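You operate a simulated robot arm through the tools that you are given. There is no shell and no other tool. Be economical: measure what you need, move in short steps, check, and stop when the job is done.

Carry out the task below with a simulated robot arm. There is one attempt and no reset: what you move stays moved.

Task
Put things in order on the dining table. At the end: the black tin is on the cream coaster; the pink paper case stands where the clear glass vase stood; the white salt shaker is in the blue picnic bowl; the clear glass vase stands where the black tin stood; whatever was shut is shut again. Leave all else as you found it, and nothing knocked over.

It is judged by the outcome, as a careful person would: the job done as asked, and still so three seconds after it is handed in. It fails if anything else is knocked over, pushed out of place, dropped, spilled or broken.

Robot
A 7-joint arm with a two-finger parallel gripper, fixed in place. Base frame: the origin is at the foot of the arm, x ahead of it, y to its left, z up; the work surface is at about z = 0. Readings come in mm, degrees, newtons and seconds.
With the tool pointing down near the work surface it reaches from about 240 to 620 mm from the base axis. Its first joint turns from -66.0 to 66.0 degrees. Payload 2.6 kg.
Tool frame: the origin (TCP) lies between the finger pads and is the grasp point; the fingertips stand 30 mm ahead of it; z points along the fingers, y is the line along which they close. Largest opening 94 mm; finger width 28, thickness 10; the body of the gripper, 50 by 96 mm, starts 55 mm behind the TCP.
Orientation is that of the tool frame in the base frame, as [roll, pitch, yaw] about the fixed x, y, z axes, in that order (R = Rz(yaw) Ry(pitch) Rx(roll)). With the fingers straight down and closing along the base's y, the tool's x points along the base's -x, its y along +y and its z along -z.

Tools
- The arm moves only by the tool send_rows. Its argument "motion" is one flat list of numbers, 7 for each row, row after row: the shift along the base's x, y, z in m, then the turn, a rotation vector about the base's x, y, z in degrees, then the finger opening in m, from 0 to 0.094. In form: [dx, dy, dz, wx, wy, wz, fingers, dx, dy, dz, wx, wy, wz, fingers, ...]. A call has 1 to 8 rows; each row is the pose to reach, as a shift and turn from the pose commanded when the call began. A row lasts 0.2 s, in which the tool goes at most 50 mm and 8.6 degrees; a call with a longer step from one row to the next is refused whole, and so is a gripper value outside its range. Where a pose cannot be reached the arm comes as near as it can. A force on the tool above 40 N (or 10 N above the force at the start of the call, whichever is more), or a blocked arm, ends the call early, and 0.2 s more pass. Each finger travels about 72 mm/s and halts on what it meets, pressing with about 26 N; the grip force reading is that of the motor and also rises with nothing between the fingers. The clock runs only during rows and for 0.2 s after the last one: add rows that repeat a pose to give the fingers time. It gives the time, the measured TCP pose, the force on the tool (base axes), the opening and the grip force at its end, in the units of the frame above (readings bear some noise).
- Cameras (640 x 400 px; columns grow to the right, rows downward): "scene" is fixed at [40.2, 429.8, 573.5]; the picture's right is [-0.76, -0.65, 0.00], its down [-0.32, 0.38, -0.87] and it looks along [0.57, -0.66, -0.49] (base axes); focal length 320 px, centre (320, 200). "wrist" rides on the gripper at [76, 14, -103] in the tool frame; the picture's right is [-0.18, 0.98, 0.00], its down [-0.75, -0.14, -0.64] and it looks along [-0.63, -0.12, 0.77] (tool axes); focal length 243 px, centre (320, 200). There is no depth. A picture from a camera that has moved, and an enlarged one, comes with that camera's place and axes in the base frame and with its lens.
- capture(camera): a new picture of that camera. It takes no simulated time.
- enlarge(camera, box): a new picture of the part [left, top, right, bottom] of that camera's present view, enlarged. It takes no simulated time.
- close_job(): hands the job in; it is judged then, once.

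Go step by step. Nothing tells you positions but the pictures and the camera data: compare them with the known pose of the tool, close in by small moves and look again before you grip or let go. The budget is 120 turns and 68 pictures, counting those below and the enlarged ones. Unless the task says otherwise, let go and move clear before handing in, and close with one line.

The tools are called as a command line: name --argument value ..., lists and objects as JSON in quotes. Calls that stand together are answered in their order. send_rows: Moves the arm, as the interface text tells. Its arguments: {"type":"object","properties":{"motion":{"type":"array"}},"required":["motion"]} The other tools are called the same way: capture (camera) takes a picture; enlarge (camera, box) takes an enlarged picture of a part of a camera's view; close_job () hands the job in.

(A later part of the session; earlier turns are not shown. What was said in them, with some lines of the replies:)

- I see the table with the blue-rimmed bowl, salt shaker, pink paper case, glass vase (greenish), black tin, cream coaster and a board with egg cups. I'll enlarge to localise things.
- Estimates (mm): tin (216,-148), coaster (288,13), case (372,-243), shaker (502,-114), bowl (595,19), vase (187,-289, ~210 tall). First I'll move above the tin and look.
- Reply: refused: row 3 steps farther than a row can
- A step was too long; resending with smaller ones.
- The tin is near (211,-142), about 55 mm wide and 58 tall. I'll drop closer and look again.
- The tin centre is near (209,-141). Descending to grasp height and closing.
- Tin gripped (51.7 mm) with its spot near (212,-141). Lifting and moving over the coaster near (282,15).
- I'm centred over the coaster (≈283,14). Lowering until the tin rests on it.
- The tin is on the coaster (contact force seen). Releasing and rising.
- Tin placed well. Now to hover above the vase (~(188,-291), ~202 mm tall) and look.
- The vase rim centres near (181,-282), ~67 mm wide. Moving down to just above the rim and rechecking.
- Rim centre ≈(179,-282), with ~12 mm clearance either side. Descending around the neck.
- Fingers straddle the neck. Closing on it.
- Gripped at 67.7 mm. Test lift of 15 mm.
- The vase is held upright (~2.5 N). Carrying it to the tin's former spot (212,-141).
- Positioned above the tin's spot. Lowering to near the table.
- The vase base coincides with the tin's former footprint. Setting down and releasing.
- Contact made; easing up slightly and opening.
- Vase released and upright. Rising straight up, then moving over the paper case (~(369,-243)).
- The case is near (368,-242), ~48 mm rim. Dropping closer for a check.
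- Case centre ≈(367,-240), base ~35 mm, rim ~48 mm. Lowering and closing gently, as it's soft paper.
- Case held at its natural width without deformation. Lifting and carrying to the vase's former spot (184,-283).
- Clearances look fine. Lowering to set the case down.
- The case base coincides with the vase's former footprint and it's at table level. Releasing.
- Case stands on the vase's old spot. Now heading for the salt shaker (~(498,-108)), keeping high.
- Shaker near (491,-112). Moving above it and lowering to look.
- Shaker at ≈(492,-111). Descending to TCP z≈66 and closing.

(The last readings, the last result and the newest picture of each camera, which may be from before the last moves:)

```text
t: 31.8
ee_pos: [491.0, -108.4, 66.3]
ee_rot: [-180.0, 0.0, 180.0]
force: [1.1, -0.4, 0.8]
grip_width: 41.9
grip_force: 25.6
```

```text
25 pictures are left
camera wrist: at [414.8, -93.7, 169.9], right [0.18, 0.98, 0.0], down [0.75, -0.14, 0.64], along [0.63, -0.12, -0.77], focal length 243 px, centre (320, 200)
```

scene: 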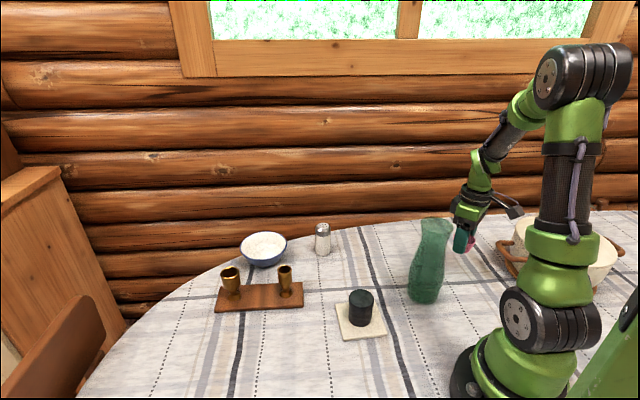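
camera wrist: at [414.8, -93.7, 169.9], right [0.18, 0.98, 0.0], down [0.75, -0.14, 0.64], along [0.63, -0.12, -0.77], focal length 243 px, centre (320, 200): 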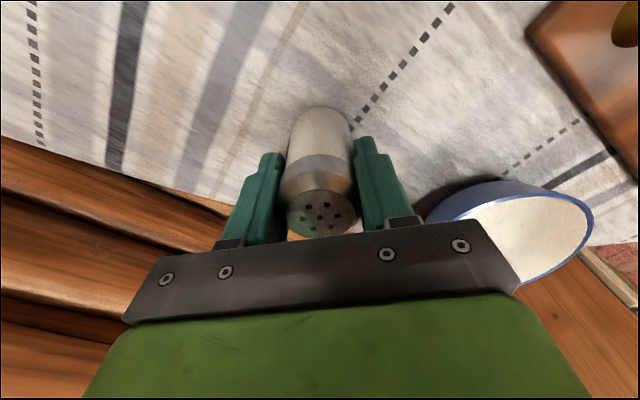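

Shaker gripped (41.9 mm). Lifting high and moving partway toward the bowl.

send_rows --motion '[0, 0, 0.04, 0, 0, 0, 0.036, 0, 0, 0.085, 0, 0, 0, 0.036, 0.01, 0.02, 0.105, 0, 0, 0, 0.036, 0.03, 0.055, 0.105, 0, 0, 0, 0.036, 0.055, 0.09, 0.105, 0, 0, 0, 0.036, 0.08, 0.12, 0.105, 0, 0, 0, 0.036, 0.08, 0.12, 0.105, 0, 0, 0, 0.036]'

capture --camera "wrist"

enlarge --camera "scene" --box '[200, 140, 360, 290]'

```text
t: 33.4
ee_pos: [572.4, 10.4, 171.0]
ee_rot: [-179.9, 0.0, 180.0]
force: [-0.3, -0.7, -0.9]
grip_width: 41.8
grip_force: 25.9
```

```text
24 pictures are left
camera wrist: at [494.5, 25.7, 274.7], right [0.18, 0.98, 0.0], down [0.75, -0.14, 0.64], along [0.63, -0.12, -0.77], focal length 243 px, centre (320, 200)
```

wrist: 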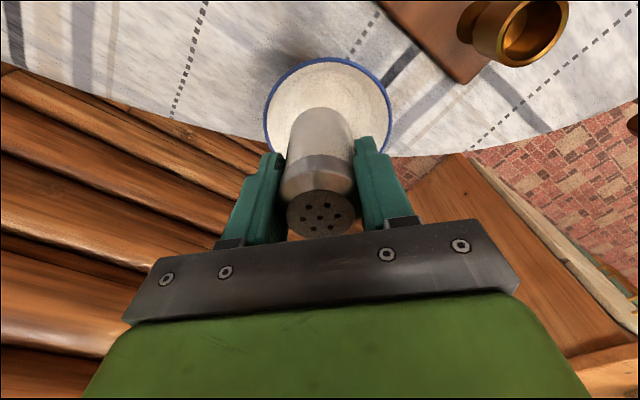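

```text
2.67 times, centred on (280, 215) of scene
camera zoom: at [40.2, 429.9, 573.5], right [-0.76, -0.65, 0.0], down [-0.32, 0.38, -0.87], along [0.57, -0.66, -0.49], focal length 853 px, centre (427, 160)
```

zoom: 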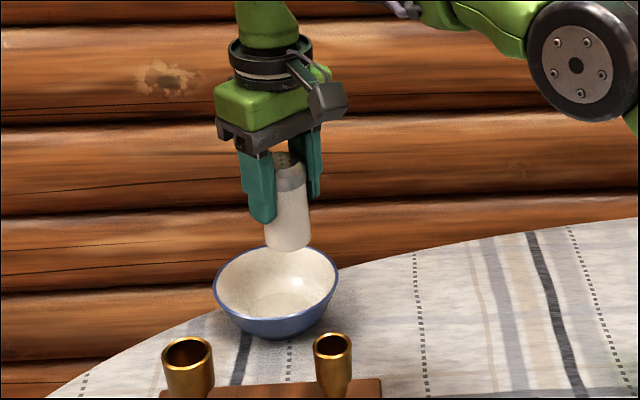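

Bowl centre ≈(575,17). Aligning and lowering into the bowl to just above its floor.

send_rows --motion '[0.002, 0.007, 0, 0, 0, 0, 0.036, 0.002, 0.007, -0.03, 0, 0, 0, 0.036, 0.002, 0.007, -0.045, 0, 0, 0, 0.036, 0.002, 0.007, -0.045, 0, 0, 0, 0.036]'

capture --camera "wrist"

enlarge --camera "scene" --box '[200, 140, 360, 290]'

```text
t: 34.4
ee_pos: [573.0, 18.4, 124.3]
ee_rot: [-180.0, 0.1, -180.0]
force: [0.3, -0.2, -0.8]
grip_width: 42.0
grip_force: 26.0
```

```text
22 pictures are left
camera wrist: at [496.3, 33.5, 228.9], right [0.18, 0.98, 0.0], down [0.75, -0.14, 0.64], along [0.63, -0.12, -0.77], focal length 243 px, centre (320, 200)
```

wrist: 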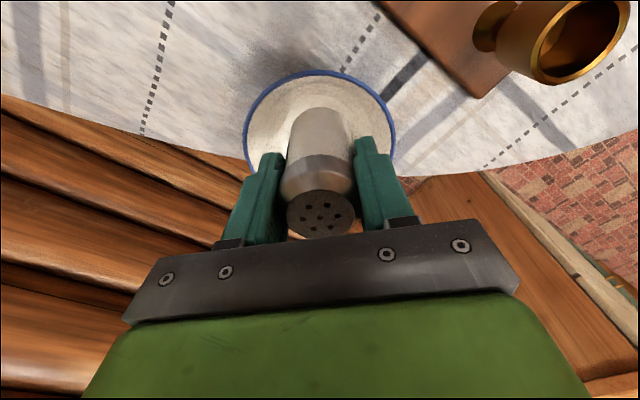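

```text
2.67 times, centred on (280, 215) of scene
camera zoom: at [40.2, 429.8, 573.5], right [-0.76, -0.65, 0.0], down [-0.32, 0.38, -0.87], along [0.57, -0.66, -0.49], focal length 853 px, centre (427, 160)
```

zoom: 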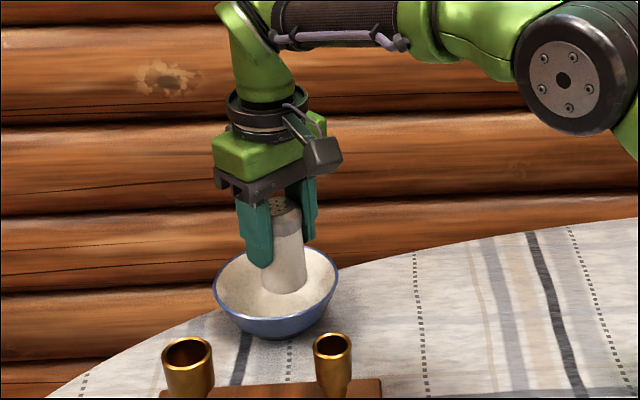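

The scene view suggests the shaker should go a few mm farther in x. Enlarging to verify before lowering.

enlarge --camera "scene" --box '[230, 190, 340, 280]'

enlarge --camera "wrist" --box '[220, 50, 420, 210]'

```text
4.44 times, centred on (285, 235) of scene
camera zoom: at [40.2, 429.8, 573.5], right [-0.76, -0.65, 0.0], down [-0.32, 0.38, -0.87], along [0.57, -0.66, -0.49], focal length 1421 px, centre (476, 44)
```

zoom: 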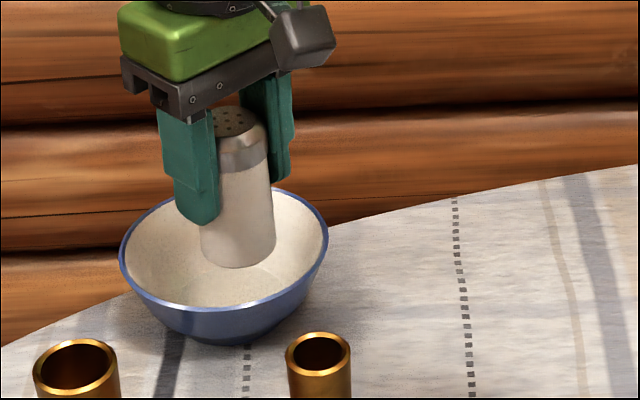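

```text
2.50 times, centred on (320, 130) of wrist
camera zoom: at [496.3, 33.5, 228.9], right [0.18, 0.98, 0.0], down [0.75, -0.14, 0.64], along [0.63, -0.12, -0.77], focal length 606 px, centre (320, 375)
```

zoom: 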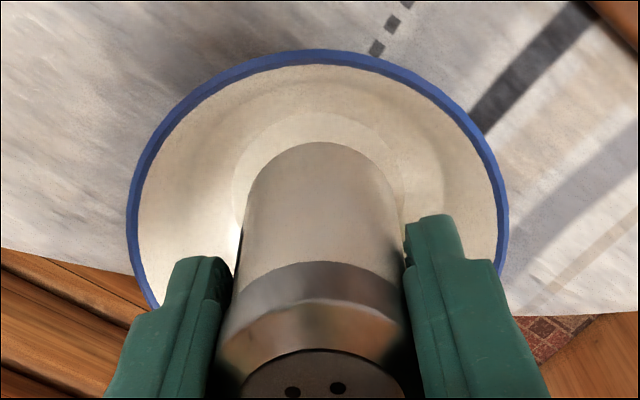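

Bowl centre re-estimates to ≈(588,16). Shifting +14 mm in x and rechecking.

send_rows --motion '[0.014, -0.002, 0, 0, 0, 0, 0.036, 0.014, -0.002, 0, 0, 0, 0, 0.036]'

enlarge --camera "scene" --box '[230, 190, 340, 280]'

enlarge --camera "wrist" --box '[220, 50, 420, 210]'

```text
t: 35.0
ee_pos: [588.5, 16.3, 125.7]
ee_rot: [-180.0, 0.0, 180.0]
force: [0.9, 0.0, -1.1]
grip_width: 41.8
grip_force: 25.9
```

```text
4.44 times, centred on (285, 235) of scene
camera zoom: at [40.2, 429.8, 573.5], right [-0.76, -0.65, 0.0], down [-0.32, 0.38, -0.87], along [0.57, -0.66, -0.49], focal length 1421 px, centre (476, 44)
```

zoom: 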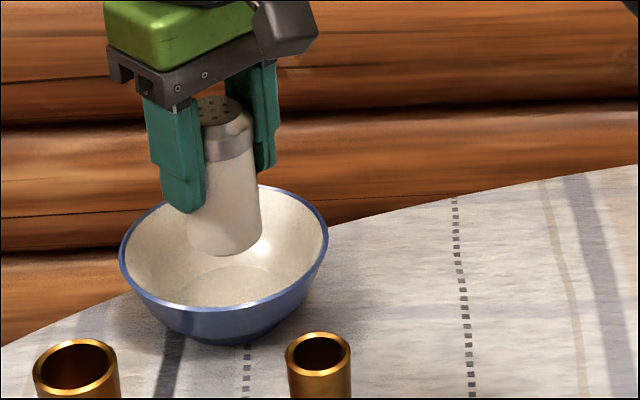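

```text
2.50 times, centred on (320, 130) of wrist
camera zoom: at [510.5, 31.6, 229.0], right [0.18, 0.98, 0.0], down [0.75, -0.14, 0.64], along [0.63, -0.12, -0.77], focal length 606 px, centre (320, 375)
```

zoom: 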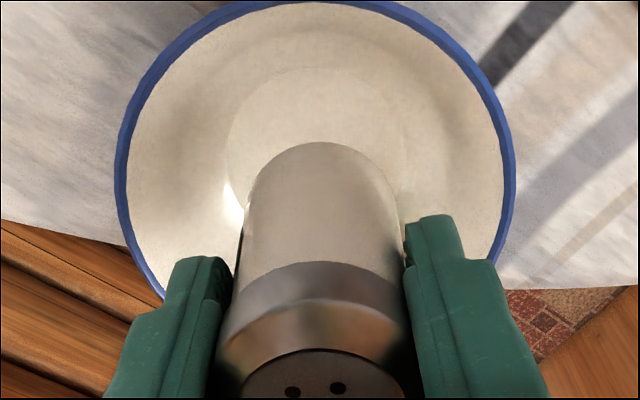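

Wrist view puts the bowl centre at about (594,15). A final +5 mm, then lowering gently until contact.

send_rows --motion '[0.005, -0.001, 0, 0, 0, 0, 0.036, 0.005, -0.001, -0.015, 0, 0, 0, 0.036, 0.005, -0.001, -0.03, 0, 0, 0, 0.036, 0.005, -0.001, -0.04, 0, 0, 0, 0.036, 0.005, -0.001, -0.04, 0, 0, 0, 0.036]'

enlarge --camera "scene" --box '[230, 190, 340, 280]'

enlarge --camera "wrist" --box '[220, 50, 420, 210]'

```text
t: 36.2
ee_pos: [592.8, 16.7, 84.0]
ee_rot: [180.0, 0.0, -180.0]
force: [-0.6, 0.3, -0.4]
grip_width: 41.8
grip_force: 25.9
```

```text
4.44 times, centred on (285, 235) of scene
camera zoom: at [40.2, 429.8, 573.5], right [-0.76, -0.65, 0.0], down [-0.32, 0.38, -0.87], along [0.57, -0.66, -0.49], focal length 1421 px, centre (476, 44)
```

zoom: 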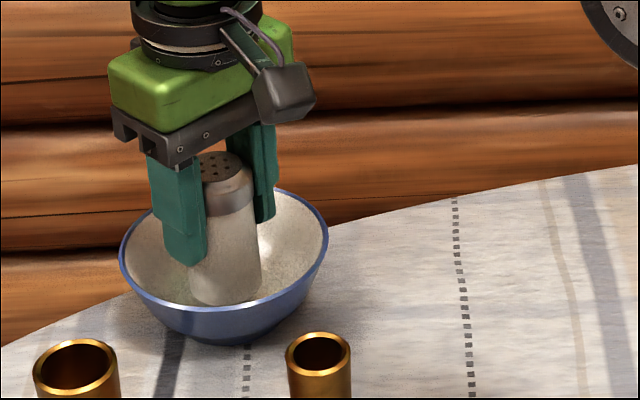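

```text
2.50 times, centred on (320, 130) of wrist
camera zoom: at [516.1, 30.8, 188.6], right [0.18, 0.98, 0.0], down [0.75, -0.14, 0.64], along [0.63, -0.12, -0.77], focal length 606 px, centre (320, 375)
```

zoom: 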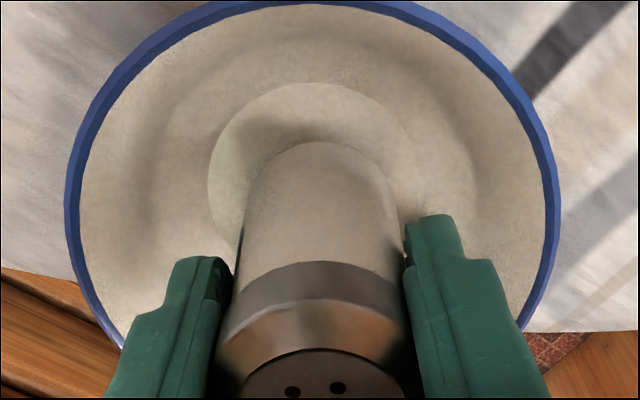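

The shaker is well centred (2 mm too far in +y). Correcting and easing down to contact.

send_rows --motion '[0, -0.002, -0.003, 0, 0, 0, 0.036, 0, -0.002, -0.006, 0, 0, 0, 0.036, 0, -0.002, -0.008, 0, 0, 0, 0.036, 0, -0.002, -0.008, 0, 0, 0, 0.036]'

```text
t: 37.2
ee_pos: [593.9, 14.4, 77.3]
ee_rot: [-179.9, 0.0, -180.0]
force: [0.4, 0.8, -1.1]
grip_width: 41.8
grip_force: 25.6
```

Not touching yet; continuing in small steps.

send_rows --motion '[0, 0, -0.0015, 0, 0, 0, 0.036, 0, 0, -0.003, 0, 0, 0, 0.036, 0, 0, -0.003, 0, 0, 0, 0.036]'

enlarge --camera "scene" --box '[230, 190, 340, 280]'

```text
t: 38.0
ee_pos: [592.8, 14.5, 75.4]
ee_rot: [180.0, 0.0, -180.0]
force: [0.1, 0.1, -1.6]
grip_width: 42.2
grip_force: 25.8
```

```text
4.44 times, centred on (285, 235) of scene
camera zoom: at [40.2, 429.8, 573.5], right [-0.76, -0.65, 0.0], down [-0.32, 0.38, -0.87], along [0.57, -0.66, -0.49], focal length 1421 px, centre (476, 44)
```

zoom: 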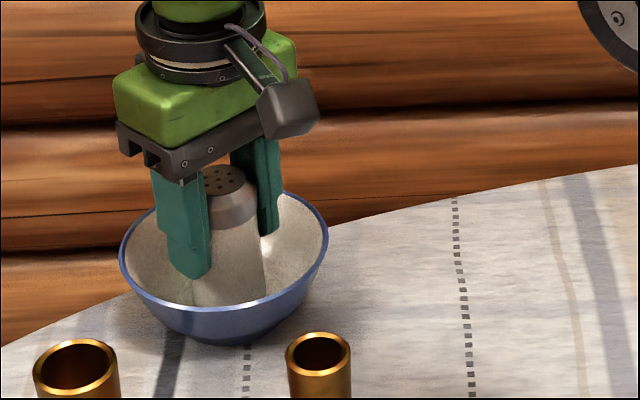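

send_rows --motion '[0, 0, -0.001, 0, 0, 0, 0.036, 0, 0, -0.002, 0, 0, 0, 0.036, 0, 0, -0.003, 0, 0, 0, 0.036, 0, 0, -0.003, 0, 0, 0, 0.036]'

```text
t: 39.0
ee_pos: [593.5, 14.5, 73.7]
ee_rot: [180.0, 0.2, 180.0]
force: [-2.0, 0.0, 7.6]
grip_width: 41.8
grip_force: 25.7
```

Contact with the bowl floor. Easing up slightly, opening just enough, then rising straight up.

send_rows --motion '[0, 0, 0.001, 0, 0, 0, 0.036, 0, 0, 0.0015, 0, 0, 0, 0.05, 0, 0, 0.0015, 0, 0, 0, 0.058, 0, 0, 0.0015, 0, 0, 0, 0.058, 0, 0, 0.015, 0, 0, 0, 0.058, 0, 0, 0.05, 0, 0, 0, 0.058, 0, 0, 0.095, 0, 0, 0, 0.058, 0, 0, 0.13, 0, 0, 0, 0.058]'

capture --camera "wrist"

capture --camera "scene"

```text
t: 40.8
ee_pos: [593.5, 14.6, 202.3]
ee_rot: [-180.0, 0.0, -179.9]
force: [-0.1, 0.2, 0.1]
grip_width: 58.0
grip_force: 0.0
```

```text
13 pictures are left
camera wrist: at [516.1, 28.3, 305.8], right [0.18, 0.98, 0.0], down [0.75, -0.14, 0.64], along [0.63, -0.12, -0.77], focal length 243 px, centre (320, 200)
```

wrist: 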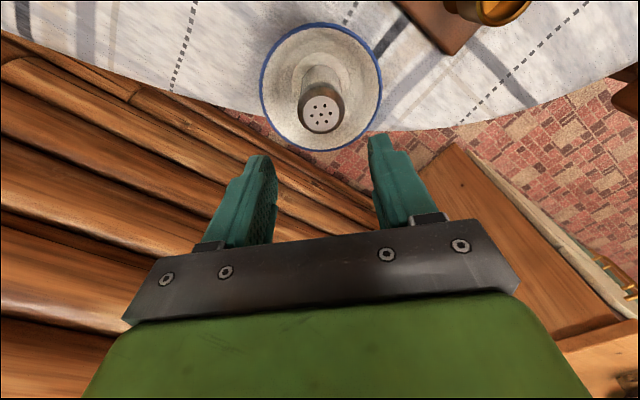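

```text
12 pictures are left
```

scene: 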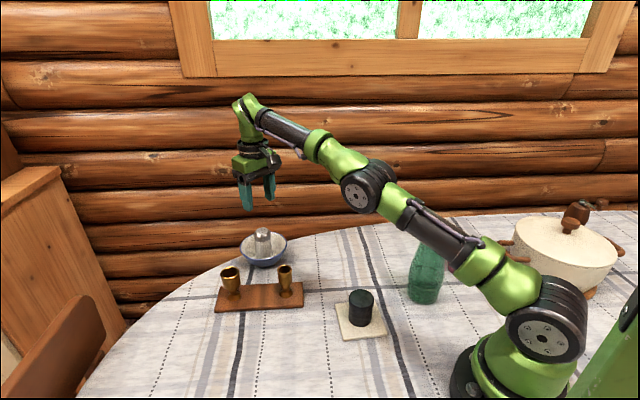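

All placed. Backing the arm up and away to verify the whole scene.

send_rows --motion '[-0.01, 0, 0.045, 0, 0, 0, 0.058, -0.03, -0.02, 0.085, 0, 0, 0, 0.058, -0.06, -0.05, 0.11, 0, 0, 0, 0.058, -0.09, -0.085, 0.12, 0, 0, 0, 0.058, -0.12, -0.12, 0.12, 0, 0, 0, 0.058, -0.12, -0.12, 0.12, 0, 0, 0, 0.058]'

enlarge --camera "scene" --box '[200, 190, 400, 340]'

enlarge --camera "scene" --box '[340, 160, 640, 330]'

capture --camera "wrist"

```text
t: 42.2
ee_pos: [473.1, -105.8, 321.7]
ee_rot: [179.9, 0.1, -180.0]
force: [-0.4, 0.4, -0.6]
grip_width: 57.7
grip_force: 0.0
out of reach, approached as far as the arm can: row 1, 2, 3, 4
```

```text
2.67 times, centred on (300, 265) of scene
camera zoom: at [40.1, 429.9, 573.5], right [-0.76, -0.65, 0.0], down [-0.32, 0.38, -0.87], along [0.57, -0.66, -0.49], focal length 853 px, centre (373, 27)
```

zoom: 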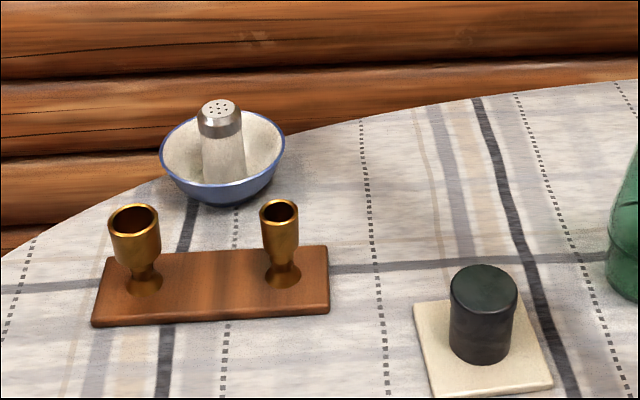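

```text
2.13 times, centred on (490, 245) of scene
camera zoom: at [40.1, 429.9, 573.5], right [-0.76, -0.65, 0.0], down [-0.32, 0.38, -0.87], along [0.57, -0.66, -0.49], focal length 682 px, centre (-43, 104)
```

zoom: 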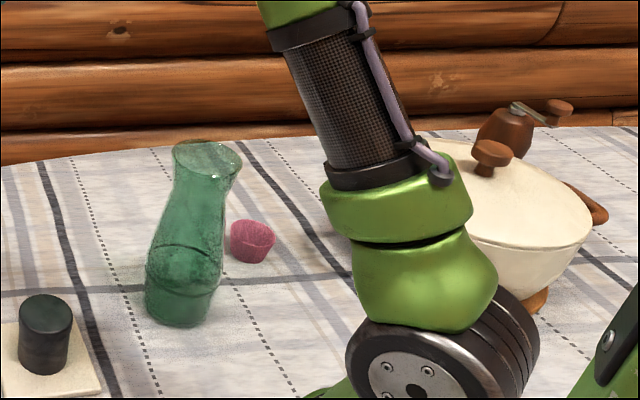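

```text
9 pictures are left
camera wrist: at [397.0, -90.4, 424.6], right [0.18, 0.98, 0.0], down [0.75, -0.14, 0.64], along [0.63, -0.12, -0.77], focal length 243 px, centre (320, 200)
```

wrist: 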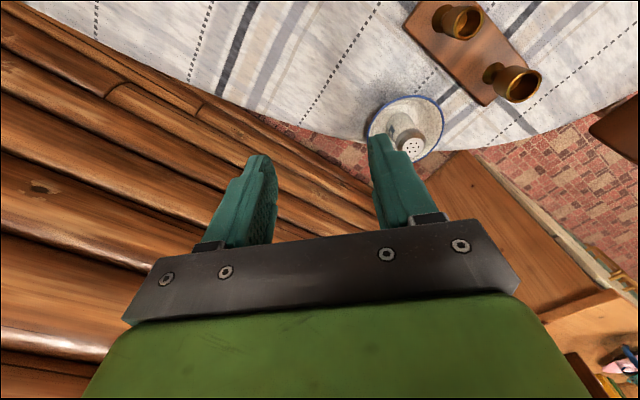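

Everything is upright and in its place: the tin is on the coaster, the vase is on the tin's spot, the paper case is on the vase's spot and the shaker is in the bowl. Nothing shut was opened, the arm is clear, and I'm handing in.

close_job

```text
The job is handed in.
```

The table is set as asked and the job is handed in: all four items are in their places, nothing was knocked over, and I never opened anything that was shut.
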